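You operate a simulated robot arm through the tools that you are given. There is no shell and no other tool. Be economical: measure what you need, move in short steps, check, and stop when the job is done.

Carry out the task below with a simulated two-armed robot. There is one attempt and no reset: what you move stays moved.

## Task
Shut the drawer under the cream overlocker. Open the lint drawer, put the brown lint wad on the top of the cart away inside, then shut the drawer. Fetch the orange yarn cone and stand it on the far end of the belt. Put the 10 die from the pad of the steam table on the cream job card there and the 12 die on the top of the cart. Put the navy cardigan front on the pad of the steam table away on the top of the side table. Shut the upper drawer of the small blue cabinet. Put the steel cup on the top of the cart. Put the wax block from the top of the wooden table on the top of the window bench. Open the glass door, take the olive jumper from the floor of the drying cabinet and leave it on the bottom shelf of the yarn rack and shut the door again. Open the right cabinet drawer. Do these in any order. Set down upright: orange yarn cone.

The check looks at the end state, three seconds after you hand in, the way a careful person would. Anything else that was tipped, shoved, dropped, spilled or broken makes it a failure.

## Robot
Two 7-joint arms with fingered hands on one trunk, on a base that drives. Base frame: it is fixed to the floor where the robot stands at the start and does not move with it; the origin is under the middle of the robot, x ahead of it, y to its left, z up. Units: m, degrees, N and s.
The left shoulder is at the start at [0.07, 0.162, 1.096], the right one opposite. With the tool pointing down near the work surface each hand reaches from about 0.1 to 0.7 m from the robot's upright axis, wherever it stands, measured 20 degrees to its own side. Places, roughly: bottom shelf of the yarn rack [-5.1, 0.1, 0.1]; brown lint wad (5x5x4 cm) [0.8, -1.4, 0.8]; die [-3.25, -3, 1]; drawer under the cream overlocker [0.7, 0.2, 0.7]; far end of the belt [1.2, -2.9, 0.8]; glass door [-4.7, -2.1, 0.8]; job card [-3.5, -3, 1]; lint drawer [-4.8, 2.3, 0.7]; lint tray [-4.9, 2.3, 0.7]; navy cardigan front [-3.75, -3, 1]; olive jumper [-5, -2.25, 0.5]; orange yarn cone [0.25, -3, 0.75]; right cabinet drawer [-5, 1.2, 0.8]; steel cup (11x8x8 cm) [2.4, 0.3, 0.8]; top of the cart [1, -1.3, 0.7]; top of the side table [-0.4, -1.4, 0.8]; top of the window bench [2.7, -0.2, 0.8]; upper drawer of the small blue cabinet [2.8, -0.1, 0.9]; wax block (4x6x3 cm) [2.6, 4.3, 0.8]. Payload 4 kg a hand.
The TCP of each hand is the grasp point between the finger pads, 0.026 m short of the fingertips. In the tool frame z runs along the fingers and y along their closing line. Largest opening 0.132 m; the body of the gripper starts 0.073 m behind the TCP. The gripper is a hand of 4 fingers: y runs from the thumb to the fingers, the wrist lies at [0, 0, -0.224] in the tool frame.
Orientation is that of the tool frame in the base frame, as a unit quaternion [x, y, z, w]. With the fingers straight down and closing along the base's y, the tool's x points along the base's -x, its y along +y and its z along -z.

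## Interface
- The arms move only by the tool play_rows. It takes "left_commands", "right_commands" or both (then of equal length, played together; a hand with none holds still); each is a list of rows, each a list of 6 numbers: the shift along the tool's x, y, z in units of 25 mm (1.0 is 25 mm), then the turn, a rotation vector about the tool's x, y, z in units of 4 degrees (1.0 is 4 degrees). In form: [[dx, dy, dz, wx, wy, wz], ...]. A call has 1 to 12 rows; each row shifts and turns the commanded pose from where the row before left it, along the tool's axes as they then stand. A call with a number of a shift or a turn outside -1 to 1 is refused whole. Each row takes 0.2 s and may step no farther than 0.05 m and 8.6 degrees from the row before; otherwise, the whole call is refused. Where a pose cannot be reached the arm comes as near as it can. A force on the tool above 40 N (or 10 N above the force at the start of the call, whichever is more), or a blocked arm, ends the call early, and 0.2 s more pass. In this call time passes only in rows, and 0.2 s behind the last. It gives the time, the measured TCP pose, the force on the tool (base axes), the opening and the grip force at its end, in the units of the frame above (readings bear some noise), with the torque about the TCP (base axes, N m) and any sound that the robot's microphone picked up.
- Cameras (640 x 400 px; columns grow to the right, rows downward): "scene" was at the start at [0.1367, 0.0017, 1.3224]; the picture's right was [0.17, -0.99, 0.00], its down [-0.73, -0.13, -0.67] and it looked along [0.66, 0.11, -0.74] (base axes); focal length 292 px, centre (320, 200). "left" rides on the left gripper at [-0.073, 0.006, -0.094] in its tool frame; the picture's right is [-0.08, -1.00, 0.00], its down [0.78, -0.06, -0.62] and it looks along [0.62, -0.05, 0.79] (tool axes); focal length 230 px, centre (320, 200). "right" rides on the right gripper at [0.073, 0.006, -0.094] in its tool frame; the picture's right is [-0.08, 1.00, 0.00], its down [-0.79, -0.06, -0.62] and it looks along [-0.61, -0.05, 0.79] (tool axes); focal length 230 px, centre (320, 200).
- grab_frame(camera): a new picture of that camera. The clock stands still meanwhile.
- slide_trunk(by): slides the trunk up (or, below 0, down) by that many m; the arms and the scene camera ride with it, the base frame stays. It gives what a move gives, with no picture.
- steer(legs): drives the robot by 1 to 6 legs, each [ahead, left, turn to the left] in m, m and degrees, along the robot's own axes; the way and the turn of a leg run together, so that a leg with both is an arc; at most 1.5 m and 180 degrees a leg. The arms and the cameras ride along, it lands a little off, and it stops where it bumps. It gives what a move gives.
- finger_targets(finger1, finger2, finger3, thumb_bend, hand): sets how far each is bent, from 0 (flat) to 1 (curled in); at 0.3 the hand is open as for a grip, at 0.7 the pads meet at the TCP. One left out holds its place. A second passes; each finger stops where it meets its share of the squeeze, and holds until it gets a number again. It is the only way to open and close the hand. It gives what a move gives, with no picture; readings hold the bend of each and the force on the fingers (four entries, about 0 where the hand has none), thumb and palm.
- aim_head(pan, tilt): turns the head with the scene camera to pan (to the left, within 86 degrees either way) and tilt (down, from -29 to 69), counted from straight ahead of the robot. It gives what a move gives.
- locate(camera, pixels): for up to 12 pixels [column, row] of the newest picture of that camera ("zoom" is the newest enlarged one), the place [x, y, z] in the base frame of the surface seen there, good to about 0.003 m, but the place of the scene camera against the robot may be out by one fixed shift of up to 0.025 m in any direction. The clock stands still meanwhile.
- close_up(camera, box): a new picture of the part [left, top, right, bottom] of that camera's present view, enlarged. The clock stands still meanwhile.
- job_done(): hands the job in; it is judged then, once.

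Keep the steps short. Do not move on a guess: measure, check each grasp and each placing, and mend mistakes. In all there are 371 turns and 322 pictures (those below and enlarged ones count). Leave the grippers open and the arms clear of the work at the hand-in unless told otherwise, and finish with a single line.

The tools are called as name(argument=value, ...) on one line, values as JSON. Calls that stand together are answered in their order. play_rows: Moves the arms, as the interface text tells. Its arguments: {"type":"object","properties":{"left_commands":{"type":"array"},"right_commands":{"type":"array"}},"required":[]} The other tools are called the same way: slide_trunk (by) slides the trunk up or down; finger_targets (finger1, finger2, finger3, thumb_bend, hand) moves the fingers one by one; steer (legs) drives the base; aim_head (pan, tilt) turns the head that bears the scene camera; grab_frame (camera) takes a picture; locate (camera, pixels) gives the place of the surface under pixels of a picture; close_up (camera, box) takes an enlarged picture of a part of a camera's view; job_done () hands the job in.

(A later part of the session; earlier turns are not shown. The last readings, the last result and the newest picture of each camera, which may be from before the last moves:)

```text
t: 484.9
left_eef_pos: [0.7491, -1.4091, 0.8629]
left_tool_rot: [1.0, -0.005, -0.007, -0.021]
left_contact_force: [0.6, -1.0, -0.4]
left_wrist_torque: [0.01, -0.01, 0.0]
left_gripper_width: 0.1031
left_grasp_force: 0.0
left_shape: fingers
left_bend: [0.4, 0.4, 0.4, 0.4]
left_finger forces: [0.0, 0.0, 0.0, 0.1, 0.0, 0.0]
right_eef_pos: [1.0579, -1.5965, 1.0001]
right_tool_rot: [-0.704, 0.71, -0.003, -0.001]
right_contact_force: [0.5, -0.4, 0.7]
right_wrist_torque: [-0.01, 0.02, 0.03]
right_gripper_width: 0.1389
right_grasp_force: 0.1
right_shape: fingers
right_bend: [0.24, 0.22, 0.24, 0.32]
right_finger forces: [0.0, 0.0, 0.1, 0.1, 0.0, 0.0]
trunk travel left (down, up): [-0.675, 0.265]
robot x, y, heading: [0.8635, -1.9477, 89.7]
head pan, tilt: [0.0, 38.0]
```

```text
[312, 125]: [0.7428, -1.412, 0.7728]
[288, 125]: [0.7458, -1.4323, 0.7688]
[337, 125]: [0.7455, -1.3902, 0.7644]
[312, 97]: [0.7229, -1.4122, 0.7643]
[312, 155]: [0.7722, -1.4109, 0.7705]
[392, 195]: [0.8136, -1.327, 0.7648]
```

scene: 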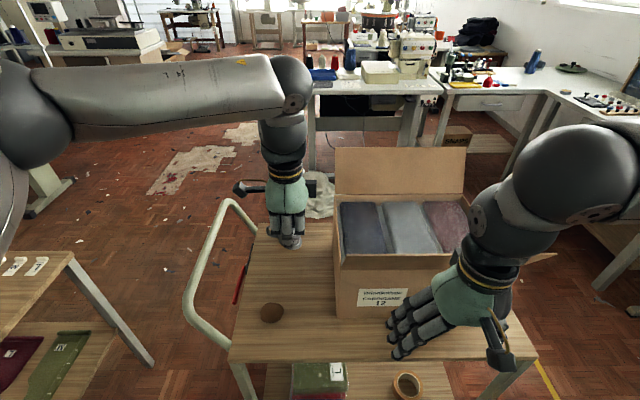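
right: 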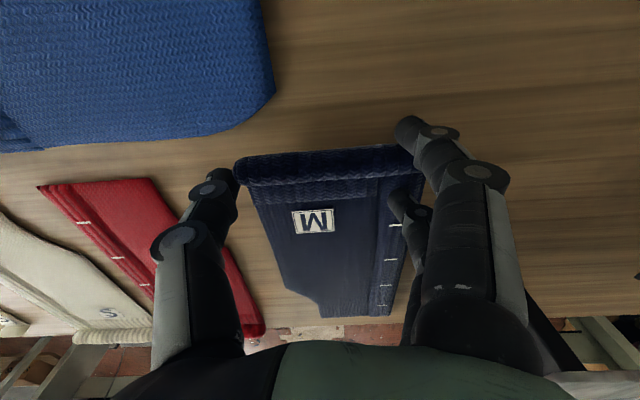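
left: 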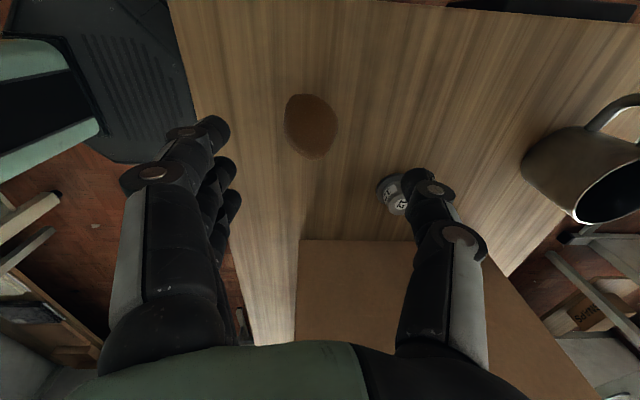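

play_rows(left_commands=[[0, 0, 1, 0, 0, 0], [0, 0, 1, 0, 0, 0], [0, 0, 1, 0, 0, 0], [0, 0, 0.6, 0, 0, 0]])

finger_targets(hand="left", finger1=0.66, finger2=0.66, finger3=0.66, thumb_bend=0.66)

grab_frame(camera="left")

```text
t: 485.9
left_eef_pos: [0.7479, -1.406, 0.7733]
left_tool_rot: [1.0, -0.006, -0.008, -0.018]
left_contact_force: [-1.0, 0.7, 0.4]
left_wrist_torque: [0.01, -0.01, 0.01]
left_gripper_width: 0.1033
left_grasp_force: 0.4
left_shape: fingers
left_bend: [0.4, 0.4, 0.4, 0.4]
left_finger forces: [0.1, 0.0, 0.3, 0.1, 0.1, 0.0]
right_eef_pos: [1.0597, -1.5949, 0.9999]
right_tool_rot: [-0.704, 0.71, -0.002, 0.0]
right_contact_force: [-1.0, 0.2, 0.0]
right_wrist_torque: [0.04, 0.01, 0.01]
right_gripper_width: 0.1392
right_grasp_force: 0.2
right_shape: fingers
right_bend: [0.24, 0.22, 0.24, 0.32]
right_finger forces: [0.0, 0.1, 0.0, 0.0, 0.0, 0.0]
trunk travel left (down, up): [-0.675, 0.265]
robot x, y, heading: [0.8668, -1.9522, 89.9]
head pan, tilt: [0.0, 38.0]
```

```text
t: 486.9
left_eef_pos: [0.7484, -1.4054, 0.7739]
left_tool_rot: [1.0, -0.006, -0.007, -0.02]
left_contact_force: [-0.6, -0.9, 1.4]
left_wrist_torque: [-0.05, -0.02, 0.02]
left_gripper_width: 0.0318
left_grasp_force: 7.9
left_shape: fingers
left_bend: [0.65, 0.59, 0.64, 0.63]
left_finger forces: [0.3, 6.2, 1.8, 0.0, 7.9, 0.1]
right_eef_pos: [1.0583, -1.5954, 1.0004]
right_tool_rot: [-0.705, 0.71, -0.002, 0.0]
right_contact_force: [-0.1, 0.8, -0.1]
right_wrist_torque: [0.01, -0.01, -0.01]
right_gripper_width: 0.1389
right_grasp_force: 0.1
right_shape: fingers
right_bend: [0.24, 0.22, 0.24, 0.32]
right_finger forces: [0.0, 0.0, 0.0, 0.1, 0.0, 0.1]
trunk travel left (down, up): [-0.675, 0.265]
robot x, y, heading: [0.8653, -1.9469, 89.4]
head pan, tilt: [0.0, 38.0]
```

```text
167 pictures are left
```

left: 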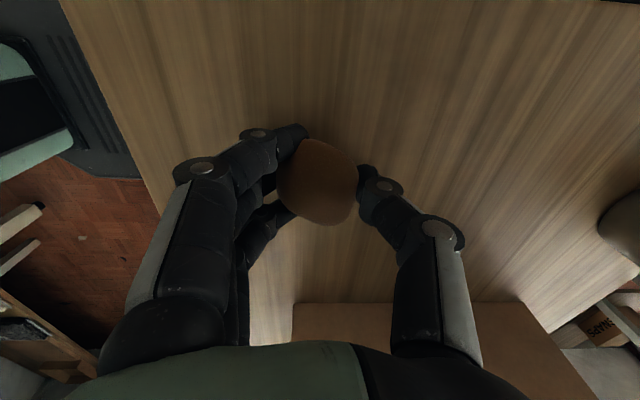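

Wad gripped (≈8 N). I lift and draw back.

play_rows(left_commands=[[0, 0, -0.5, 0, 0, 0], [0, 0, -1, 0, 0, 0], [0, 0, -1, 0, 0, 0], [0, 0, -1, 0, 0, 0], [0, 0, -1, 0, 0, 0], [0, 0, -1, 0, 0, 0], [0, 0, -1, 0, 0, 0], [0, 1, -1, 0, 0, 0], [0, 1, -1, 0, 0, 0], [0, 1, 0, 0, 0, 0], [0, 1, 0, 0, 0, 0], [0, 1, 0, 0, 0, 0]])

grab_frame(camera="scene")

grab_frame(camera="left")

```text
t: 489.5
left_eef_pos: [0.7499, -1.539, 0.9803]
left_tool_rot: [1.0, -0.006, -0.008, -0.02]
left_contact_force: [-0.2, 0.5, 0.3]
left_wrist_torque: [0.06, -0.04, 0.03]
left_gripper_width: 0.0318
left_grasp_force: 7.9
left_shape: fingers
left_bend: [0.65, 0.59, 0.64, 0.63]
left_finger forces: [0.3, 5.9, 1.7, 0.1, 7.7, 0.1]
right_eef_pos: [1.0586, -1.5968, 1.0001]
right_tool_rot: [-0.704, 0.71, -0.002, 0.0]
right_contact_force: [-0.4, -1.0, 0.7]
right_wrist_torque: [0.0, 0.03, 0.02]
right_gripper_width: 0.1387
right_grasp_force: 0.1
right_shape: fingers
right_bend: [0.24, 0.22, 0.24, 0.32]
right_finger forces: [0.0, 0.0, 0.0, 0.0, 0.0, 0.1]
trunk travel left (down, up): [-0.675, 0.265]
robot x, y, heading: [0.8636, -1.9494, 89.7]
head pan, tilt: [0.0, 38.0]
```

```text
166 pictures are left
```

scene: 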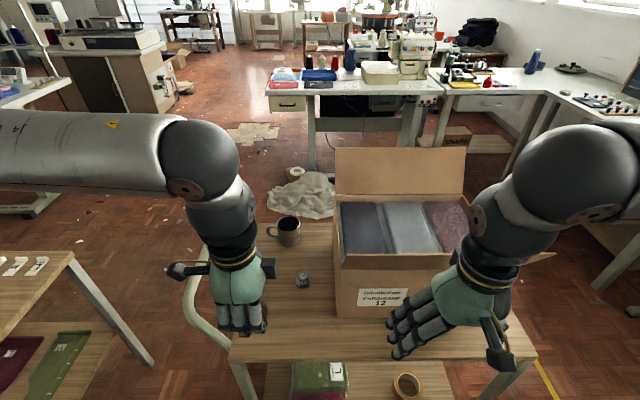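

```text
165 pictures are left
```

left: 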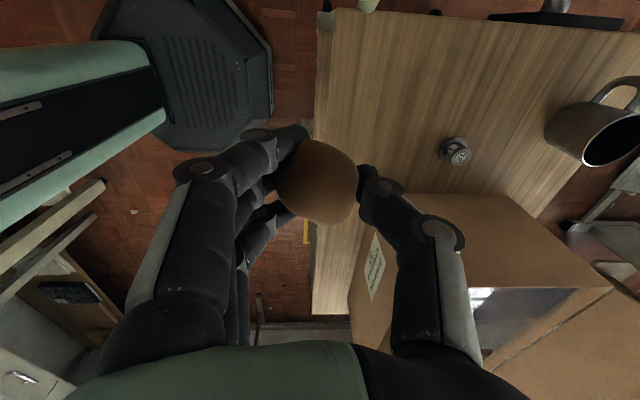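

The wad is in hand; cup and 12 die stand on the cart. I back off, turn west and drive down the corridor.

steer(legs=[[-0.17, 0, 0], [0, 0, 90], [1.4, 0, 0], [1.4, 0, 0], [1.4, 0, 0]])

aim_head(pan=-40, tilt=20)

grab_frame(camera="scene")

aim_head(pan=0, tilt=20)

grab_frame(camera="scene")

```text
t: 514.5
left_eef_pos: [-3.7535, -2.143, 0.9795]
left_tool_rot: [0.722, 0.691, -0.019, -0.009]
left_contact_force: [-0.3, -0.2, -1.4]
left_wrist_torque: [0.0, -0.01, 0.02]
left_gripper_width: 0.0318
left_grasp_force: 7.3
left_shape: fingers
left_bend: [0.65, 0.59, 0.64, 0.63]
left_finger forces: [0.3, 5.7, 1.5, 0.0, 7.3, 0.1]
right_eef_pos: [-3.687, -1.8373, 1.0002]
right_tool_rot: [1.0, -0.019, 0.002, -0.001]
right_contact_force: [0.1, 0.6, -0.5]
right_wrist_torque: [-0.01, 0.0, -0.01]
right_gripper_width: 0.1387
right_grasp_force: 0.0
right_shape: fingers
right_bend: [0.24, 0.22, 0.24, 0.32]
right_finger forces: [0.1, 0.0, 0.1, 0.0, 0.0, 0.1]
trunk travel left (down, up): [-0.675, 0.265]
robot x, y, heading: [-3.3418, -2.0417, 177.7]
head pan, tilt: [0.0, 38.0]
```

```text
t: 515.6
left_eef_pos: [-3.7531, -2.1447, 0.9805]
left_tool_rot: [0.721, 0.692, -0.02, -0.008]
left_contact_force: [0.4, -0.9, -1.2]
left_wrist_torque: [0.0, 0.02, -0.02]
left_gripper_width: 0.0317
left_grasp_force: 7.2
left_shape: fingers
left_bend: [0.65, 0.59, 0.64, 0.63]
left_finger forces: [0.3, 5.6, 1.5, 0.0, 7.2, 0.0]
right_eef_pos: [-3.6872, -1.8356, 1.0003]
right_tool_rot: [1.0, -0.019, 0.002, -0.001]
right_contact_force: [-0.1, 0.1, 0.0]
right_wrist_torque: [0.0, 0.01, 0.01]
right_gripper_width: 0.1386
right_grasp_force: 0.2
right_shape: fingers
right_bend: [0.24, 0.22, 0.24, 0.32]
right_finger forces: [0.0, 0.0, 0.1, 0.1, 0.1, 0.0]
trunk travel left (down, up): [-0.675, 0.265]
robot x, y, heading: [-3.3388, -2.0413, 177.9]
head pan, tilt: [-40.0, 20.0]
```

```text
164 pictures are left
```

scene: 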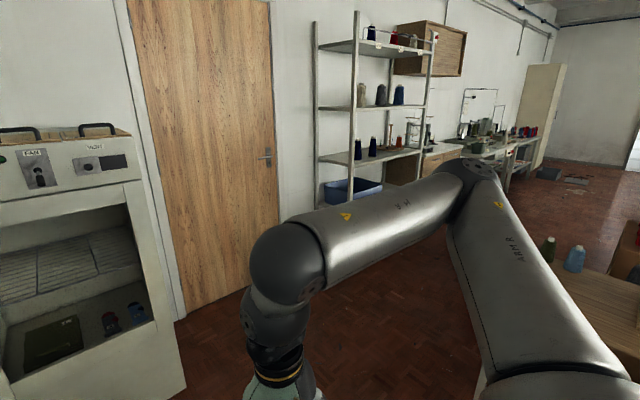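

```text
t: 516.7
left_eef_pos: [-3.7529, -2.1439, 0.9813]
left_tool_rot: [0.722, 0.691, -0.019, -0.01]
left_contact_force: [0.4, -0.3, -0.1]
left_wrist_torque: [-0.03, -0.01, 0.03]
left_gripper_width: 0.0317
left_grasp_force: 7.5
left_shape: fingers
left_bend: [0.65, 0.59, 0.64, 0.63]
left_finger forces: [0.3, 5.7, 1.5, 0.0, 7.2, 0.1]
right_eef_pos: [-3.6877, -1.8363, 1.0003]
right_tool_rot: [1.0, -0.02, 0.002, -0.001]
right_contact_force: [0.5, -1.0, -0.1]
right_wrist_torque: [0.04, 0.03, 0.06]
right_gripper_width: 0.1389
right_grasp_force: 0.0
right_shape: fingers
right_bend: [0.24, 0.22, 0.24, 0.32]
right_finger forces: [0.1, 0.1, 0.0, 0.0, 0.0, 0.1]
trunk travel left (down, up): [-0.675, 0.265]
robot x, y, heading: [-3.3384, -2.0414, 177.9]
head pan, tilt: [0.0, 20.0]
```

```text
163 pictures are left
```

scene: 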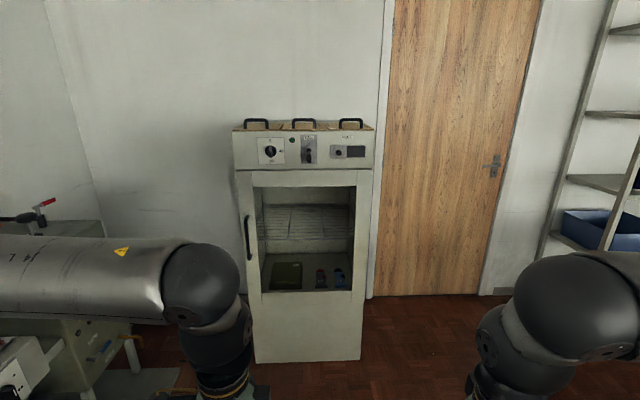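

I see the drying cabinet with its handle on the left (248,238) and the rack beyond. I go to the west aisle, turn north, and head for the lint drawer first.

steer(legs=[[0.5, 0, 0], [0, 0, -88], [1.2, 0, 0], [1.2, 0, 0]])

grab_frame(camera="scene")

```text
t: 527.5
left_eef_pos: [-3.9678, -0.6923, 0.9806]
left_tool_rot: [1.0, 0.004, -0.01, -0.019]
left_contact_force: [0.2, 0.7, -0.3]
left_wrist_torque: [-0.04, 0.04, -0.01]
left_gripper_width: 0.0317
left_grasp_force: 7.3
left_shape: fingers
left_bend: [0.65, 0.59, 0.64, 0.63]
left_finger forces: [0.1, 5.3, 1.2, 0.0, 7.1, 0.1]
right_eef_pos: [-3.6575, -0.7415, 0.998]
right_tool_rot: [0.712, -0.702, 0.001, 0.005]
right_contact_force: [0.4, 1.0, -0.9]
right_wrist_torque: [-0.02, 0.08, 0.01]
right_gripper_width: 0.139
right_grasp_force: 0.0
right_shape: fingers
right_bend: [0.24, 0.22, 0.24, 0.32]
right_finger forces: [0.1, 0.0, 0.1, 0.0, 0.0, 0.0]
trunk travel left (down, up): [-0.675, 0.265]
robot x, y, heading: [-3.8498, -1.1012, 90.8]
head pan, tilt: [0.0, 20.0]
stopped in leg 3: the robot was blocked; the commanded pose is now the measured one
```

```text
162 pictures are left
```

scene: 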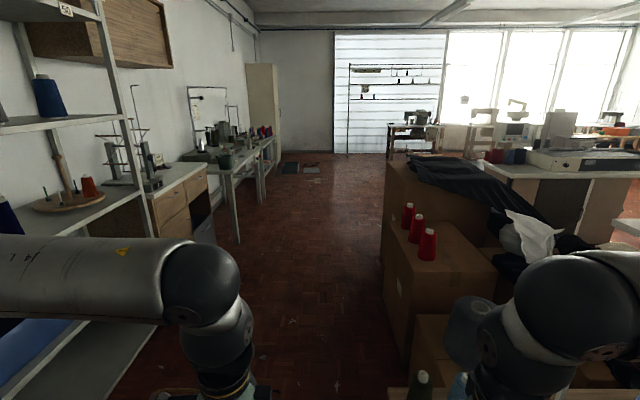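

Blocked: something low on the right front. I look down to see what I touched.

aim_head(pan=-45, tilt=50)

grab_frame(camera="scene")

grab_frame(camera="right")

```text
t: 528.6
left_eef_pos: [-3.9748, -0.6939, 0.9802]
left_tool_rot: [1.0, 0.004, -0.008, -0.02]
left_contact_force: [-0.6, -0.1, -0.6]
left_wrist_torque: [0.0, -0.04, 0.01]
left_gripper_width: 0.0314
left_grasp_force: 7.0
left_shape: fingers
left_bend: [0.65, 0.59, 0.64, 0.63]
left_finger forces: [0.2, 5.4, 1.3, 0.0, 7.0, 0.0]
right_eef_pos: [-3.6648, -0.7442, 0.9997]
right_tool_rot: [0.712, -0.702, 0.002, 0.002]
right_contact_force: [-0.2, -0.3, 0.1]
right_wrist_torque: [0.01, 0.0, 0.04]
right_gripper_width: 0.139
right_grasp_force: 0.1
right_shape: fingers
right_bend: [0.24, 0.22, 0.24, 0.32]
right_finger forces: [0.1, 0.0, 0.0, 0.1, 0.0, 0.0]
trunk travel left (down, up): [-0.675, 0.265]
robot x, y, heading: [-3.847, -1.1048, 90.7]
head pan, tilt: [-45.0, 50.0]
```

```text
161 pictures are left
```

scene: 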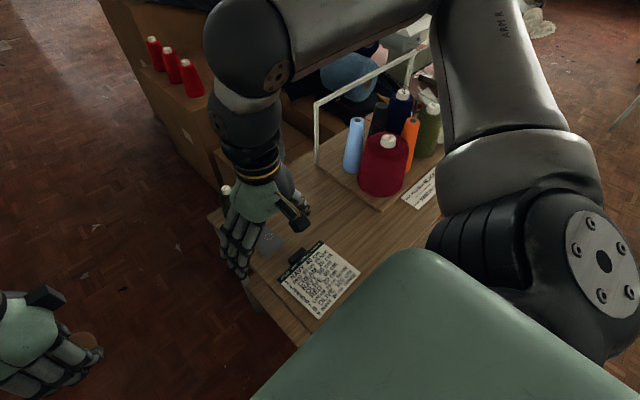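

```text
160 pictures are left
```

right: 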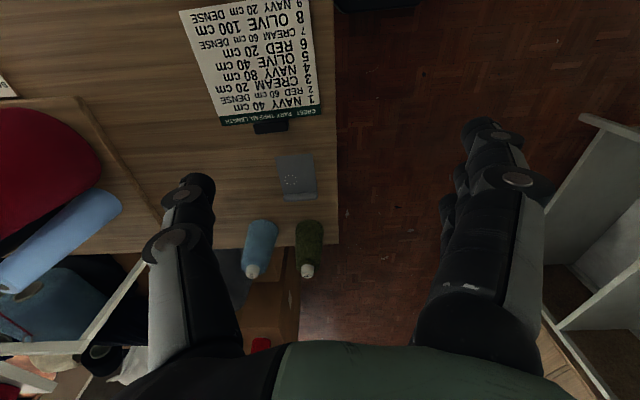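

locate(camera="right", pixels=[[335, 150], [330, 235], [310, 240], [260, 240], [590, 120], [570, 300], [300, 265]])

steer(legs=[[-0.12, 0, 0], [0, 0.36, 0]])

aim_head(pan=-30, tilt=35)

grab_frame(camera="scene")

```text
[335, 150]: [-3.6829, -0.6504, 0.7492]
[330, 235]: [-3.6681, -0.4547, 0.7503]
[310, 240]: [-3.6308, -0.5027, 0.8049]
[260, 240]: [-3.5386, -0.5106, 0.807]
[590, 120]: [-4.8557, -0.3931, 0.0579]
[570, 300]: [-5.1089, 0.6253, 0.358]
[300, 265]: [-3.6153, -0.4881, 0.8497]
```

```text
t: 531.8
left_eef_pos: [-4.3317, -0.8199, 0.9816]
left_tool_rot: [1.0, 0.001, -0.008, -0.02]
left_contact_force: [0.0, -0.4, 1.0]
left_wrist_torque: [-0.02, -0.02, 0.01]
left_gripper_width: 0.0313
left_grasp_force: 6.9
left_shape: fingers
left_bend: [0.65, 0.59, 0.64, 0.63]
left_finger forces: [0.1, 5.5, 1.3, 0.0, 7.0, 0.0]
right_eef_pos: [-4.0217, -0.8705, 1.0011]
right_tool_rot: [0.709, -0.705, 0.001, 0.001]
right_contact_force: [0.5, -1.0, -0.1]
right_wrist_torque: [0.01, -0.01, 0.02]
right_gripper_width: 0.1394
right_grasp_force: 0.0
right_shape: fingers
right_bend: [0.24, 0.22, 0.24, 0.32]
right_finger forces: [0.0, 0.0, 0.1, 0.1, 0.0, 0.0]
trunk travel left (down, up): [-0.675, 0.265]
robot x, y, heading: [-4.2112, -1.2259, 90.5]
head pan, tilt: [-45.0, 50.0]
```

```text
t: 532.5
left_eef_pos: [-4.3313, -0.8191, 0.9814]
left_tool_rot: [1.0, 0.001, -0.007, -0.021]
left_contact_force: [0.3, 0.0, -0.9]
left_wrist_torque: [0.01, -0.02, 0.0]
left_gripper_width: 0.0315
left_grasp_force: 7.3
left_shape: fingers
left_bend: [0.65, 0.59, 0.64, 0.63]
left_finger forces: [0.2, 5.4, 1.2, 0.0, 7.0, 0.0]
right_eef_pos: [-4.0231, -0.8706, 0.9997]
right_tool_rot: [0.709, -0.705, 0.002, 0.002]
right_contact_force: [0.3, 0.3, -0.5]
right_wrist_torque: [0.03, 0.02, 0.04]
right_gripper_width: 0.139
right_grasp_force: 0.0
right_shape: fingers
right_bend: [0.24, 0.22, 0.24, 0.32]
right_finger forces: [0.0, 0.0, 0.0, 0.0, 0.0, 0.0]
trunk travel left (down, up): [-0.675, 0.265]
robot x, y, heading: [-4.2142, -1.226, 90.3]
head pan, tilt: [-30.0, 35.0]
```

```text
159 pictures are left
```

scene: 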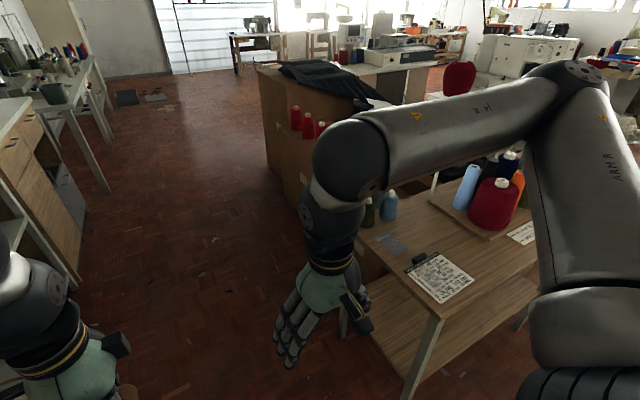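

locate(camera="scene", pixels=[[262, 100], [282, 190], [75, 285], [108, 185], [130, 97], [50, 140], [40, 100], [95, 60], [35, 190]])

close_up(camera="scene", box=[0, 20, 180, 160])

```text
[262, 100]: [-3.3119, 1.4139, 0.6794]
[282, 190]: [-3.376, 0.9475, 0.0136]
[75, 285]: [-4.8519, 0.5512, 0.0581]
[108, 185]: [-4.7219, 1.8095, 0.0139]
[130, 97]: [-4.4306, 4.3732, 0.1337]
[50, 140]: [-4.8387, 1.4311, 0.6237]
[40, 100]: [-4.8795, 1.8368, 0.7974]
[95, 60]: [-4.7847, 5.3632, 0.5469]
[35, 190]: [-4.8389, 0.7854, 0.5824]
```

```text
2.86 times, centred on (90, 90) of scene
```

zoom: 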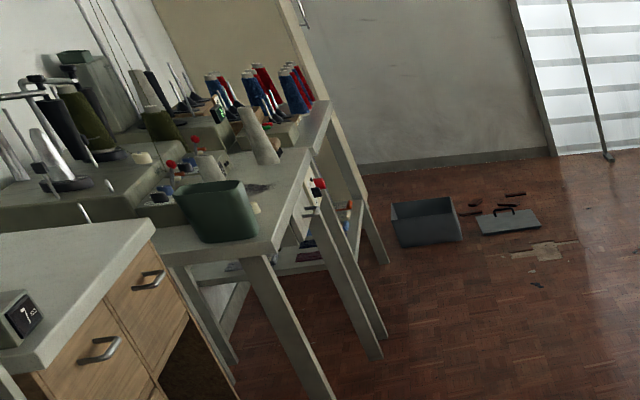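

steer(legs=[[1.4, -0.05, 0], [1.4, 0, 0], [0.65, 0, 0], [0, 0, 90]])

aim_head(pan=0, tilt=35)

grab_frame(camera="scene")

```text
t: 552.9
left_eef_pos: [-4.5734, 2.0837, 0.9816]
left_tool_rot: [0.719, 0.695, -0.019, -0.009]
left_contact_force: [0.0, 0.5, -1.5]
left_wrist_torque: [-0.04, 0.0, -0.01]
left_gripper_width: 0.0316
left_grasp_force: 6.9
left_shape: fingers
left_bend: [0.65, 0.59, 0.64, 0.63]
left_finger forces: [0.2, 5.3, 1.1, 0.0, 6.8, 0.0]
right_eef_pos: [-4.5095, 2.391, 1.0008]
right_tool_rot: [1.0, -0.015, 0.004, 0.0]
right_contact_force: [-0.3, -0.2, 0.1]
right_wrist_torque: [-0.01, -0.03, 0.02]
right_gripper_width: 0.1391
right_grasp_force: 0.0
right_shape: fingers
right_bend: [0.24, 0.22, 0.24, 0.32]
right_finger forces: [0.1, 0.0, 0.1, 0.0, 0.0, 0.0]
trunk travel left (down, up): [-0.675, 0.265]
robot x, y, heading: [-4.1588, 2.1894, 178.4]
head pan, tilt: [-30.0, 35.0]
```

```text
t: 553.9
left_eef_pos: [-4.5736, 2.0845, 0.9821]
left_tool_rot: [0.72, 0.694, -0.02, -0.009]
left_contact_force: [0.0, 0.1, 0.3]
left_wrist_torque: [0.01, -0.03, 0.0]
left_gripper_width: 0.0316
left_grasp_force: 6.4
left_shape: fingers
left_bend: [0.65, 0.59, 0.64, 0.63]
left_finger forces: [0.3, 5.3, 1.2, 0.0, 6.9, 0.0]
right_eef_pos: [-4.5091, 2.3909, 0.9999]
right_tool_rot: [1.0, -0.016, 0.003, -0.001]
right_contact_force: [0.5, 0.0, 0.6]
right_wrist_torque: [0.03, 0.01, -0.05]
right_gripper_width: 0.1391
right_grasp_force: 0.0
right_shape: fingers
right_bend: [0.24, 0.22, 0.24, 0.32]
right_finger forces: [0.0, 0.0, 0.1, 0.0, 0.1, 0.0]
trunk travel left (down, up): [-0.675, 0.265]
robot x, y, heading: [-4.1616, 2.1883, 178.5]
head pan, tilt: [0.0, 35.0]
```

```text
157 pictures are left
```

scene: 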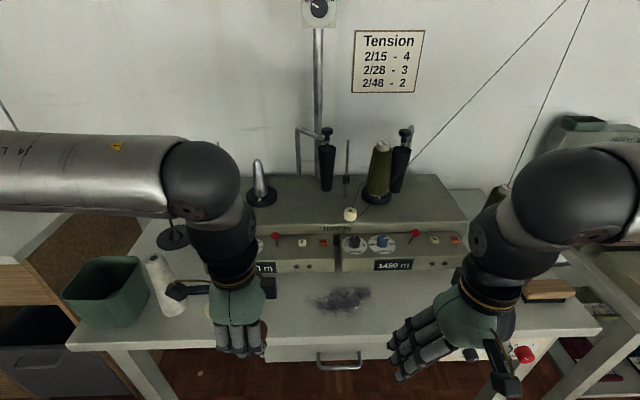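

close_up(camera="scene", box=[240, 310, 440, 400])

locate(camera="scene", pixels=[[340, 366], [320, 352], [360, 352], [340, 352], [375, 352], [270, 352], [390, 352], [320, 364], [340, 335], [525, 355], [300, 395]])

```text
3.20 times, centred on (340, 355) of scene
```

zoom: 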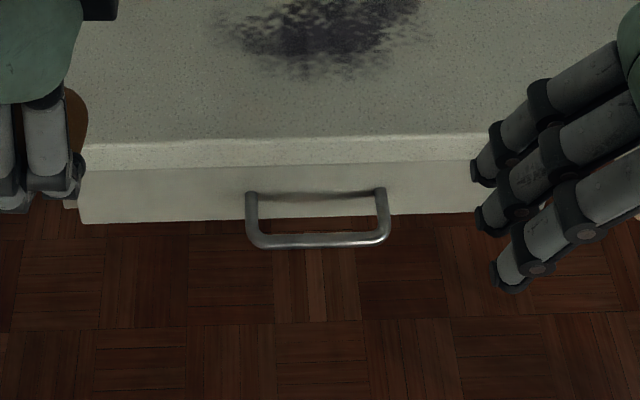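

```text
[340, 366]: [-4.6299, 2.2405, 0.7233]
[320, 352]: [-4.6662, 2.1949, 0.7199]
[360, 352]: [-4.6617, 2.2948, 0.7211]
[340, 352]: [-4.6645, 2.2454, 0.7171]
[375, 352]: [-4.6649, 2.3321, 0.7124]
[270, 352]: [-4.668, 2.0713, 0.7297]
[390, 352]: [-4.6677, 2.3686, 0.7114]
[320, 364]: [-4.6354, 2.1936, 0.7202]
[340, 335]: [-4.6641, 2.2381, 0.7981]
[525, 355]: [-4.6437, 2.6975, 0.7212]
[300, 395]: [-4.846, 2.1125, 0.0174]
```

Handle bar true ≈(−4.619, y 2.18–2.29, z 0.707). I'll pull it with a horizontal pinch. I back off 0.27 m and lower the trunk so the shoulder suits that height.

steer(legs=[[-0.27, 0, 1.5]])

slide_trunk(by=-0.28)

finger_targets(hand="right", finger1=0.45, finger2=0.45, finger3=0.45, thumb_bend=0.45)

play_rows(right_commands=[[-1, 0, 0, 0, 0, 0], [-1, 0, 0, 0, 0, 0], [-1, 0, 0, 0, 0, 0], [-1, 0, 0, 0, 0, 0], [-1, 0, 0, 0, 0, 0], [-1, 0, 0, 0, -1, 0], [-1, 0, 0, 0, -1, 0], [-1, 0, 0, 0, -1, 0], [-1, 0, 0, 0, -1, 0], [0, 0, 0, 0, -1, 0], [0, 0, 0, 0, -1, 0], [0, 0, 0, 0, -1, 0]])

play_rows(right_commands=[[0, 0, 0, 0, -1, 0], [0, 0, 0, 0, -1, 0], [0, 0, 0, 0, -1, 0], [0, 0, 0, 0, -1, 0], [0, 0, 0, 0, -1, 0], [0, 0, 0, 0, -1, 0], [0, 0, 0, 0, -1, 0], [0, 0, 0, 0, -1, 0], [0, 0, 0, 0, -1, 0], [0, 0, 0, 0, -1, 0], [0, 0, 0, 0, -1, 0], [0, 0, 0, 0, -1, 0]])

grab_frame(camera="scene")

```text
t: 555.8
left_eef_pos: [-4.3021, 2.0703, 0.9803]
left_tool_rot: [0.71, 0.704, -0.02, -0.009]
left_contact_force: [0.5, 0.2, -0.4]
left_wrist_torque: [0.01, 0.01, -0.01]
left_gripper_width: 0.0312
left_grasp_force: 6.5
left_shape: fingers
left_bend: [0.65, 0.59, 0.64, 0.63]
left_finger forces: [0.2, 5.3, 1.2, 0.1, 6.8, 0.0]
right_eef_pos: [-4.2467, 2.378, 1.0004]
right_tool_rot: [1.0, -0.001, 0.002, -0.001]
right_contact_force: [-0.8, -0.6, 0.2]
right_wrist_torque: [0.03, 0.0, -0.03]
right_gripper_width: 0.1392
right_grasp_force: 0.0
right_shape: fingers
right_bend: [0.24, 0.22, 0.24, 0.32]
right_finger forces: [0.0, 0.1, 0.0, 0.0, 0.0, 0.1]
trunk travel left (down, up): [-0.675, 0.265]
robot x, y, heading: [-3.891, 2.1857, 179.9]
head pan, tilt: [0.0, 35.0]
```

```text
t: 558.6
left_eef_pos: [-4.3012, 2.0696, 0.7004]
left_tool_rot: [0.71, 0.704, -0.019, -0.009]
left_contact_force: [0.2, 0.8, 0.2]
left_wrist_torque: [0.0, -0.02, -0.01]
left_gripper_width: 0.0314
left_grasp_force: 7.0
left_shape: fingers
left_bend: [0.65, 0.59, 0.64, 0.63]
left_finger forces: [0.3, 5.3, 1.1, 0.0, 6.9, 0.1]
right_eef_pos: [-4.2467, 2.3785, 0.7193]
right_tool_rot: [1.0, -0.001, 0.003, 0.0]
right_contact_force: [-0.2, 0.0, -0.5]
right_wrist_torque: [0.02, -0.04, 0.0]
right_gripper_width: 0.1391
right_grasp_force: 0.0
right_shape: fingers
right_bend: [0.24, 0.22, 0.24, 0.32]
right_finger forces: [0.1, 0.1, 0.0, 0.0, 0.0, 0.0]
trunk travel left (down, up): [-0.395, 0.545]
robot x, y, heading: [-3.8917, 2.1863, 179.9]
head pan, tilt: [0.0, 35.0]
```

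```text
t: 559.6
left_eef_pos: [-4.3014, 2.07, 0.7006]
left_tool_rot: [0.711, 0.703, -0.019, -0.009]
left_contact_force: [-0.2, -0.8, -0.5]
left_wrist_torque: [0.0, -0.01, 0.02]
left_gripper_width: 0.0317
left_grasp_force: 6.4
left_shape: fingers
left_bend: [0.65, 0.59, 0.64, 0.63]
left_finger forces: [0.2, 5.3, 1.0, 0.0, 6.9, 0.1]
right_eef_pos: [-4.2462, 2.3769, 0.7209]
right_tool_rot: [1.0, -0.002, 0.003, -0.001]
right_contact_force: [-0.3, 0.9, -0.6]
right_wrist_torque: [-0.02, 0.0, 0.03]
right_gripper_width: 0.088
right_grasp_force: 0.0
right_shape: fingers
right_bend: [0.45, 0.45, 0.45, 0.45]
right_finger forces: [0.0, 0.1, 0.0, 0.0, 0.0, 0.0]
trunk travel left (down, up): [-0.395, 0.545]
robot x, y, heading: [-3.8922, 2.1866, 179.7]
head pan, tilt: [0.0, 35.0]
```

```text
t: 562.2
left_eef_pos: [-4.3011, 2.069, 0.7009]
left_tool_rot: [0.71, 0.703, -0.02, -0.008]
left_contact_force: [-0.5, -0.8, -0.2]
left_wrist_torque: [-0.02, 0.0, -0.02]
left_gripper_width: 0.0315
left_grasp_force: 6.9
left_shape: fingers
left_bend: [0.65, 0.59, 0.64, 0.63]
left_finger forces: [0.2, 5.3, 1.0, 0.1, 6.8, 0.1]
right_eef_pos: [-4.4714, 2.3778, 0.731]
right_tool_rot: [0.97, -0.002, -0.241, -0.002]
right_contact_force: [0.1, -0.1, 0.9]
right_wrist_torque: [-0.01, 0.0, 0.02]
right_gripper_width: 0.0878
right_grasp_force: 0.1
right_shape: fingers
right_bend: [0.45, 0.45, 0.45, 0.45]
right_finger forces: [0.1, 0.1, 0.0, 0.0, 0.0, 0.0]
trunk travel left (down, up): [-0.395, 0.545]
robot x, y, heading: [-3.8906, 2.1876, 180.0]
head pan, tilt: [0.0, 35.0]
```

```text
t: 564.8
left_eef_pos: [-4.3017, 2.0693, 0.7018]
left_tool_rot: [0.71, 0.704, -0.019, -0.01]
left_contact_force: [0.1, -0.7, -0.2]
left_wrist_torque: [0.0, 0.04, -0.02]
left_gripper_width: 0.0315
left_grasp_force: 6.8
left_shape: fingers
left_bend: [0.65, 0.59, 0.64, 0.63]
left_finger forces: [0.2, 5.3, 1.2, 0.1, 6.8, 0.1]
right_eef_pos: [-4.4643, 2.345, 0.7191]
right_tool_rot: [0.819, 0.006, -0.573, 0.023]
right_contact_force: [-0.2, -0.3, -0.5]
right_wrist_torque: [0.0, 0.04, 0.04]
right_gripper_width: 0.0879
right_grasp_force: 0.2
right_shape: fingers
right_bend: [0.45, 0.45, 0.45, 0.45]
right_finger forces: [0.0, 0.1, 0.1, 0.0, 0.0, 0.0]
right hand out of reach, approached as far as the arm can: row 11, 12
trunk travel left (down, up): [-0.395, 0.545]
robot x, y, heading: [-3.8942, 2.1892, 180.0]
head pan, tilt: [0.0, 35.0]
```

```text
155 pictures are left
```

scene: 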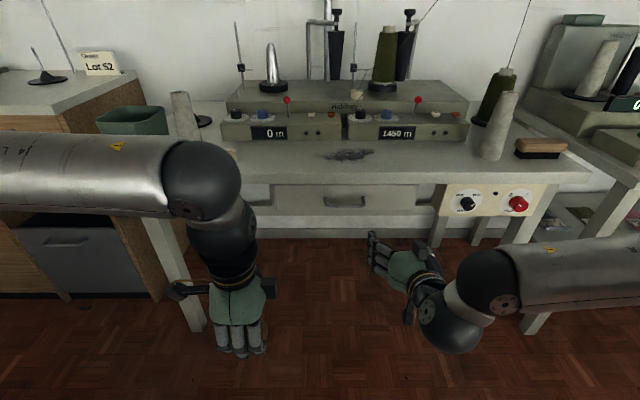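

steer(legs=[[-0.12, 0, 0]])

play_rows(right_commands=[[0, 0, 1, 0, -1, 1], [0, 0, 1, 0, -1, 1], [0, 0, 1, 0, -1, 1], [0, 0, 0.6, 0, -1, 1], [0, 0, 0, 0, -0.8, 1], [0, 0, 0, 0, 0, 1], [0, 0, 0, 0, 0, 1], [0, 0, 0, 0, 0, 1], [0, 0, 0, 0, 0, 1], [0, 0, 0, 0, 0, 1], [0, 0, 0, 0, 0, 1], [0, 0, 0, 0, 0, 1]])

play_rows(right_commands=[[0, 0, 0, 0, 0, 1], [0, 0, 0, 0, 0, 1], [0, 0, 0, 0, 0, 1], [0, 0, 0, 0, 0, 1], [0, 0, 0, 0, 0, 1], [0, 0, 0, 0, 0, 1], [0, 0, 0, 0, 0, 1], [0, 0, 0, 0, 0, 1], [0, 0, 0, 0, 0, 1], [0, 0, 0, 0, 0, 1]])

grab_frame(camera="scene")

```text
t: 566.0
left_eef_pos: [-4.1814, 2.0678, 0.7021]
left_tool_rot: [0.71, 0.704, -0.021, -0.009]
left_contact_force: [-0.4, -0.2, 0.0]
left_wrist_torque: [0.01, 0.01, 0.01]
left_gripper_width: 0.0315
left_grasp_force: 6.3
left_shape: fingers
left_bend: [0.65, 0.59, 0.64, 0.63]
left_finger forces: [0.2, 5.3, 1.1, 0.0, 6.8, 0.0]
right_eef_pos: [-4.3439, 2.3443, 0.7198]
right_tool_rot: [0.819, 0.007, -0.574, 0.024]
right_contact_force: [0.8, 0.7, -0.4]
right_wrist_torque: [0.03, -0.02, -0.02]
right_gripper_width: 0.0879
right_grasp_force: 0.1
right_shape: fingers
right_bend: [0.45, 0.45, 0.45, 0.45]
right_finger forces: [0.1, 0.0, 0.0, 0.0, 0.0, 0.0]
trunk travel left (down, up): [-0.395, 0.545]
robot x, y, heading: [-3.7761, 2.1869, -179.9]
head pan, tilt: [0.0, 35.0]
```

```text
t: 568.6
left_eef_pos: [-4.1824, 2.0692, 0.7008]
left_tool_rot: [0.709, 0.705, -0.02, -0.01]
left_contact_force: [-0.6, -0.3, 0.4]
left_wrist_torque: [-0.03, 0.01, -0.03]
left_gripper_width: 0.0313
left_grasp_force: 6.8
left_shape: fingers
left_bend: [0.65, 0.59, 0.64, 0.63]
left_finger forces: [0.2, 5.3, 1.1, 0.1, 6.9, 0.0]
right_eef_pos: [-4.4313, 2.3355, 0.7142]
right_tool_rot: [0.646, -0.305, -0.638, 0.287]
right_contact_force: [0.0, 0.4, -0.3]
right_wrist_torque: [0.01, -0.03, 0.0]
right_gripper_width: 0.0879
right_grasp_force: 0.0
right_shape: fingers
right_bend: [0.45, 0.45, 0.45, 0.45]
right_finger forces: [0.1, 0.1, 0.1, 0.0, 0.0, 0.0]
right hand out of reach, approached as far as the arm can: row 3
trunk travel left (down, up): [-0.395, 0.545]
robot x, y, heading: [-3.774, 2.1846, -180.1]
head pan, tilt: [0.0, 35.0]
```

```text
t: 570.9
left_eef_pos: [-4.1824, 2.07, 0.7007]
left_tool_rot: [0.709, 0.705, -0.021, -0.009]
left_contact_force: [0.0, 0.5, -0.2]
left_wrist_torque: [0.0, 0.01, 0.01]
left_gripper_width: 0.0314
left_grasp_force: 6.7
left_shape: fingers
left_bend: [0.65, 0.59, 0.64, 0.63]
left_finger forces: [0.3, 5.4, 1.1, 0.0, 6.8, 0.1]
right_eef_pos: [-4.4297, 2.3351, 0.7147]
right_tool_rot: [-0.502, 0.509, 0.502, -0.486]
right_contact_force: [0.6, 0.3, -0.3]
right_wrist_torque: [0.0, 0.0, 0.02]
right_gripper_width: 0.0879
right_grasp_force: 0.2
right_shape: fingers
right_bend: [0.45, 0.45, 0.45, 0.45]
right_finger forces: [0.0, 0.1, 0.0, 0.0, 0.1, 0.0]
trunk travel left (down, up): [-0.395, 0.545]
robot x, y, heading: [-3.7747, 2.183, -179.9]
head pan, tilt: [0.0, 35.0]
```

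```text
154 pictures are left
```

scene: 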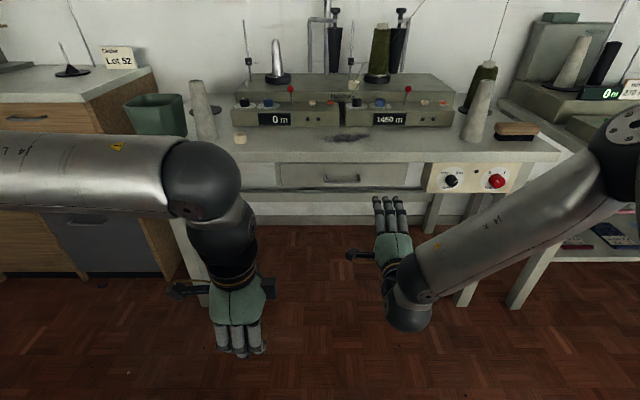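

Fingers now point forward with closing vertical. I align in y with the handle and look with the right camera.

play_rows(right_commands=[[1, 0, 0, 0, 0, 0], [1, -0.15, 0, 0, 0, 0], [1, -0.15, 0, 0, 0, 0], [1, 0, 0, 0, 0, 0], [0, 0, 1, 0, 0, 0], [0, 0, 1, 0, 0, 0]])

grab_frame(camera="right")

close_up(camera="scene", box=[260, 130, 460, 260])

```text
t: 572.2
left_eef_pos: [-4.1819, 2.0692, 0.7003]
left_tool_rot: [0.71, 0.704, -0.019, -0.008]
left_contact_force: [0.2, -0.1, -0.8]
left_wrist_torque: [0.0, -0.04, -0.03]
left_gripper_width: 0.0315
left_grasp_force: 6.8
left_shape: fingers
left_bend: [0.65, 0.59, 0.64, 0.63]
left_finger forces: [0.2, 5.3, 1.0, 0.1, 6.8, 0.0]
right_eef_pos: [-4.483, 2.2368, 0.7054]
right_tool_rot: [-0.504, 0.506, 0.501, -0.488]
right_contact_force: [0.1, 0.3, -0.7]
right_wrist_torque: [-0.02, 0.02, 0.05]
right_gripper_width: 0.0874
right_grasp_force: 0.0
right_shape: fingers
right_bend: [0.45, 0.45, 0.45, 0.45]
right_finger forces: [0.1, 0.0, 0.1, 0.0, 0.1, 0.1]
trunk travel left (down, up): [-0.395, 0.545]
robot x, y, heading: [-3.7748, 2.1863, -179.9]
head pan, tilt: [0.0, 35.0]
```

```text
153 pictures are left
```

right: 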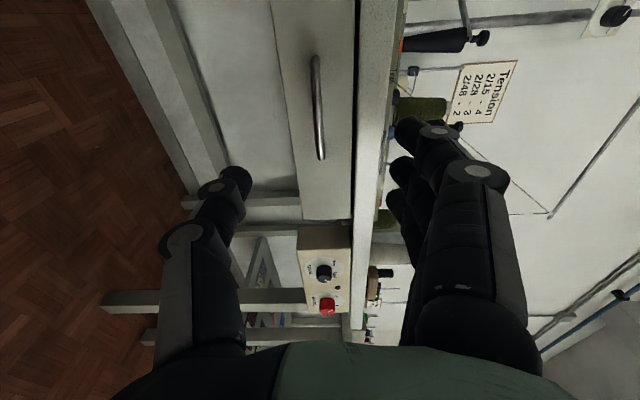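

```text
3.08 times, centred on (360, 195) of scene
```

zoom: 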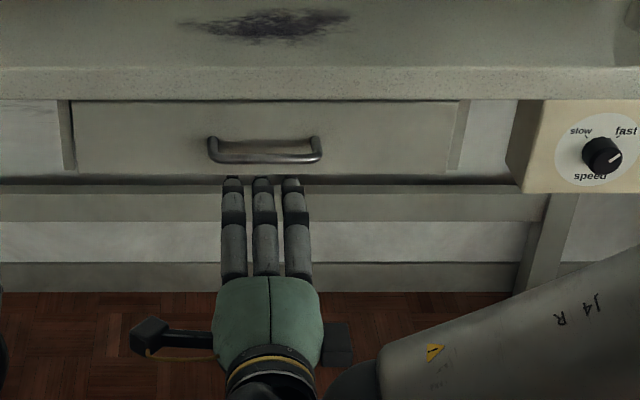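

locate(camera="right", pixels=[[316, 60], [321, 155], [318, 110], [300, 110], [345, 110], [370, 110], [385, 110]])

```text
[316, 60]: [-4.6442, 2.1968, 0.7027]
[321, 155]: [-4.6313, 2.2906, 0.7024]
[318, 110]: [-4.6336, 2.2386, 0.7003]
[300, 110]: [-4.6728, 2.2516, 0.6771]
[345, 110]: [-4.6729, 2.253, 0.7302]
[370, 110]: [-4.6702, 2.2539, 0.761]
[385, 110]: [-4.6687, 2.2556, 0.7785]
```

Hand camera: bar at (−4.638, 2.243, 0.702), front at x −4.673. I go forward 15 cm and pinch.

play_rows(right_commands=[[-0.25, -0.14, 1, 0, 0, 0], [0, 0, 1, 0, 0, 0], [0, 0, 1, 0, 0, 0], [0, 0, 1, 0, 0, 0], [0, 0, 1, 0, 0, 0], [0, 0, 0.9, 0, 0, 0]])

finger_targets(hand="right", finger1=0.72, finger2=0.72, finger3=0.72, thumb_bend=0.72)

close_up(camera="scene", box=[260, 130, 460, 260])

```text
t: 573.6
left_eef_pos: [-4.1829, 2.0696, 0.702]
left_tool_rot: [0.709, 0.704, -0.02, -0.009]
left_contact_force: [0.0, 0.2, 1.0]
left_wrist_torque: [0.01, 0.0, 0.03]
left_gripper_width: 0.0314
left_grasp_force: 6.7
left_shape: fingers
left_bend: [0.65, 0.59, 0.64, 0.63]
left_finger forces: [0.3, 5.3, 1.1, 0.1, 6.8, 0.0]
right_eef_pos: [-4.6317, 2.2462, 0.6998]
right_tool_rot: [-0.505, 0.507, 0.502, -0.486]
right_contact_force: [0.2, -0.6, -0.4]
right_wrist_torque: [-0.01, -0.05, 0.02]
right_gripper_width: 0.0876
right_grasp_force: 0.0
right_shape: fingers
right_bend: [0.45, 0.45, 0.45, 0.45]
right_finger forces: [0.0, 0.0, 0.0, 0.0, 0.1, 0.1]
trunk travel left (down, up): [-0.395, 0.545]
robot x, y, heading: [-3.7736, 2.1827, -180.0]
head pan, tilt: [0.0, 35.0]
```

```text
t: 574.6
left_eef_pos: [-4.1834, 2.0698, 0.702]
left_tool_rot: [0.709, 0.704, -0.019, -0.009]
left_contact_force: [-0.1, 0.1, -0.6]
left_wrist_torque: [0.02, -0.02, -0.01]
left_gripper_width: 0.0314
left_grasp_force: 6.6
left_shape: fingers
left_bend: [0.65, 0.59, 0.64, 0.63]
left_finger forces: [0.3, 5.3, 1.2, 0.0, 6.8, 0.1]
right_eef_pos: [-4.6306, 2.2464, 0.699]
right_tool_rot: [-0.504, 0.507, 0.501, -0.488]
right_contact_force: [-1.7, -0.3, 0.4]
right_wrist_torque: [-0.03, -0.02, 0.01]
right_gripper_width: 0.0126
right_grasp_force: 1.6
right_shape: fingers
right_bend: [0.71, 0.71, 0.71, 0.71]
right_finger forces: [1.0, 0.1, 1.0, 0.0, 2.1, 0.0]
trunk travel left (down, up): [-0.395, 0.545]
robot x, y, heading: [-3.7749, 2.1892, -180.0]
head pan, tilt: [0.0, 35.0]
```

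```text
3.08 times, centred on (360, 195) of scene
```

zoom: 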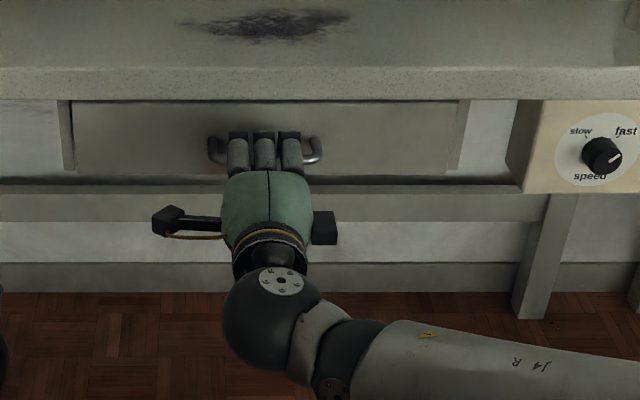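

The fingers are closed around the bar. I curl a bit more to hook it and pull by driving back.

finger_targets(hand="right", finger1=0.85, finger2=0.85, finger3=0.85, thumb_bend=0.8)

steer(legs=[[-0.2, 0, 0]])

grab_frame(camera="scene")

```text
t: 575.6
left_eef_pos: [-4.1825, 2.0698, 0.7001]
left_tool_rot: [0.709, 0.704, -0.02, -0.009]
left_contact_force: [0.4, 0.0, -0.6]
left_wrist_torque: [0.03, 0.01, 0.03]
left_gripper_width: 0.0315
left_grasp_force: 6.8
left_shape: fingers
left_bend: [0.65, 0.59, 0.64, 0.63]
left_finger forces: [0.1, 5.2, 1.0, 0.0, 6.7, 0.0]
right_eef_pos: [-4.6311, 2.2457, 0.7003]
right_tool_rot: [-0.504, 0.507, 0.501, -0.487]
right_contact_force: [-1.7, 0.4, 1.7]
right_wrist_torque: [-0.05, -0.08, 0.0]
right_gripper_width: 0.0131
right_grasp_force: 2.8
right_shape: fingers
right_bend: [0.84, 0.79, 0.84, 0.77]
right_finger forces: [2.5, 0.1, 3.6, 0.0, 0.0, 0.0]
trunk travel left (down, up): [-0.395, 0.545]
robot x, y, heading: [-3.7736, 2.1833, -179.8]
head pan, tilt: [0.0, 35.0]
```

```text
t: 577.2
left_eef_pos: [-3.9853, 2.0695, 0.702]
left_tool_rot: [0.709, 0.705, -0.02, -0.009]
left_contact_force: [1.1, 0.2, 0.0]
left_wrist_torque: [-0.01, 0.01, -0.01]
left_gripper_width: 0.0316
left_grasp_force: 6.9
left_shape: fingers
left_bend: [0.65, 0.59, 0.64, 0.63]
left_finger forces: [0.2, 5.3, 1.1, 0.0, 6.8, 0.0]
right_eef_pos: [-4.4348, 2.2459, 0.701]
right_tool_rot: [-0.503, 0.507, 0.502, -0.489]
right_contact_force: [-1.6, 1.3, -1.2]
right_wrist_torque: [0.05, -0.02, 0.03]
right_gripper_width: 0.0146
right_grasp_force: 2.4
right_shape: fingers
right_bend: [0.84, 0.81, 0.84, 0.78]
right_finger forces: [2.0, 0.0, 2.8, 0.1, 0.0, 0.0]
trunk travel left (down, up): [-0.395, 0.545]
robot x, y, heading: [-3.5758, 2.1888, -180.0]
head pan, tilt: [0.0, 35.0]
```

```text
150 pictures are left
```

scene: 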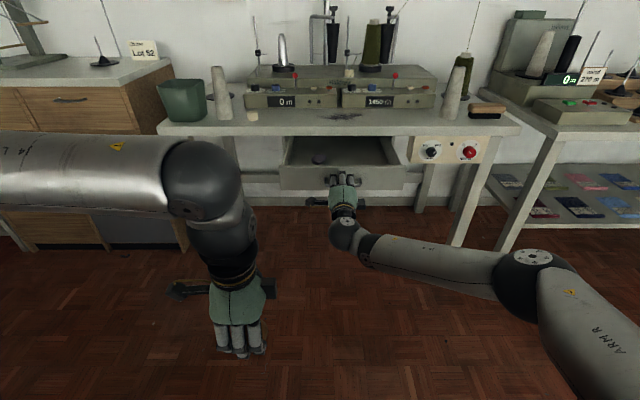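

The drawer is open about 0.2 m. I pull a further 5 cm, then release and withdraw the right hand.

steer(legs=[[-0.05, 0, 0]])

finger_targets(hand="right", finger1=0.4, finger2=0.4, finger3=0.4, thumb_bend=0.4)

play_rows(right_commands=[[0, 0, -0.5, 0, 0, 0], [0, 0, -1, 0, 0, 0], [0, 0, -1, 0, 0, 0], [0, 0, -1, 0, 0, 0], [-1, 0, -1, 0, 0, 0], [-1, 0, 0, 0, 0, 0], [-1, 0, 0, 0, 0, 0]])

close_up(camera="scene", box=[240, 90, 480, 240])

locate(camera="zoom", pixels=[[130, 220], [320, 240], [440, 215], [260, 170], [210, 175], [330, 170], [320, 155], [400, 165], [240, 220]])

```text
t: 578.2
left_eef_pos: [-3.9352, 2.0686, 0.7007]
left_tool_rot: [0.709, 0.705, -0.02, -0.008]
left_contact_force: [-0.1, 0.6, 0.0]
left_wrist_torque: [0.01, -0.01, -0.02]
left_gripper_width: 0.0316
left_grasp_force: 6.8
left_shape: fingers
left_bend: [0.65, 0.59, 0.64, 0.63]
left_finger forces: [0.1, 5.3, 1.0, 0.0, 6.9, 0.0]
right_eef_pos: [-4.3835, 2.246, 0.6997]
right_tool_rot: [-0.503, 0.507, 0.501, -0.488]
right_contact_force: [0.4, 2.2, -0.3]
right_wrist_torque: [-0.01, -0.01, 0.0]
right_gripper_width: 0.0147
right_grasp_force: 2.5
right_shape: fingers
right_bend: [0.84, 0.82, 0.84, 0.78]
right_finger forces: [1.4, 0.0, 2.3, 0.0, 0.0, 0.0]
trunk travel left (down, up): [-0.395, 0.545]
robot x, y, heading: [-3.5233, 2.1843, -180.1]
head pan, tilt: [0.0, 35.0]
```

```text
t: 579.2
left_eef_pos: [-3.9361, 2.0683, 0.7006]
left_tool_rot: [0.709, 0.705, -0.019, -0.01]
left_contact_force: [0.4, -0.4, 0.0]
left_wrist_torque: [-0.02, -0.01, -0.01]
left_gripper_width: 0.0315
left_grasp_force: 6.7
left_shape: fingers
left_bend: [0.65, 0.59, 0.64, 0.63]
left_finger forces: [0.2, 5.4, 1.0, 0.1, 6.7, 0.0]
right_eef_pos: [-4.383, 2.2461, 0.7004]
right_tool_rot: [-0.504, 0.507, 0.501, -0.488]
right_contact_force: [-0.5, 0.0, -0.3]
right_wrist_torque: [-0.01, 0.0, 0.03]
right_gripper_width: 0.1031
right_grasp_force: 0.1
right_shape: fingers
right_bend: [0.4, 0.4, 0.4, 0.4]
right_finger forces: [0.0, 0.0, 0.0, 0.0, 0.0, 0.1]
trunk travel left (down, up): [-0.395, 0.545]
robot x, y, heading: [-3.5259, 2.189, -180.1]
head pan, tilt: [0.0, 35.0]
```

```text
t: 580.8
left_eef_pos: [-3.9344, 2.0691, 0.7023]
left_tool_rot: [0.708, 0.706, -0.019, -0.008]
left_contact_force: [0.5, 0.3, 0.0]
left_wrist_torque: [0.01, 0.01, 0.01]
left_gripper_width: 0.0313
left_grasp_force: 7.3
left_shape: fingers
left_bend: [0.65, 0.59, 0.64, 0.63]
left_finger forces: [0.2, 5.3, 1.0, 0.1, 6.7, 0.0]
right_eef_pos: [-4.271, 2.3183, 0.7021]
right_tool_rot: [-0.504, 0.507, 0.502, -0.488]
right_contact_force: [0.1, 0.2, -0.8]
right_wrist_torque: [0.01, -0.01, 0.04]
right_gripper_width: 0.1032
right_grasp_force: 0.1
right_shape: fingers
right_bend: [0.4, 0.4, 0.4, 0.4]
right_finger forces: [0.1, 0.1, 0.0, 0.1, 0.0, 0.0]
trunk travel left (down, up): [-0.395, 0.545]
robot x, y, heading: [-3.5245, 2.188, -180.1]
head pan, tilt: [0.0, 35.0]
```

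```text
2.67 times, centred on (360, 165) of scene
```

zoom: 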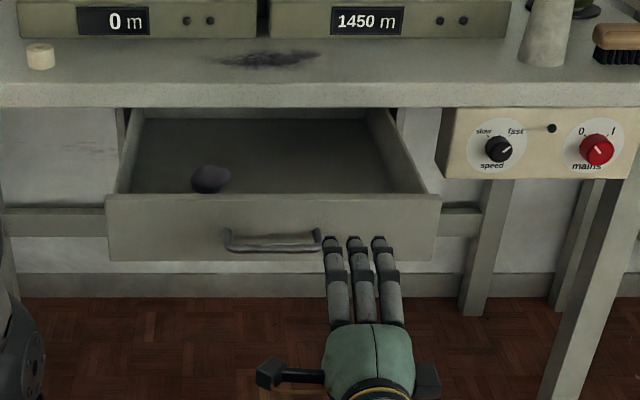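

```text
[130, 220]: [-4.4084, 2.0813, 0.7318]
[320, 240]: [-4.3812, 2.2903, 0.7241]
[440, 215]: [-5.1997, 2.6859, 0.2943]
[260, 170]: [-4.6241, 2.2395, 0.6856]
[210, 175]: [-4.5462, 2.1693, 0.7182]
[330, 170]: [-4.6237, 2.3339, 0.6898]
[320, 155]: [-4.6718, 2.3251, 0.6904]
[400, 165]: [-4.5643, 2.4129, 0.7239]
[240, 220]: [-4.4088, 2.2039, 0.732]
```

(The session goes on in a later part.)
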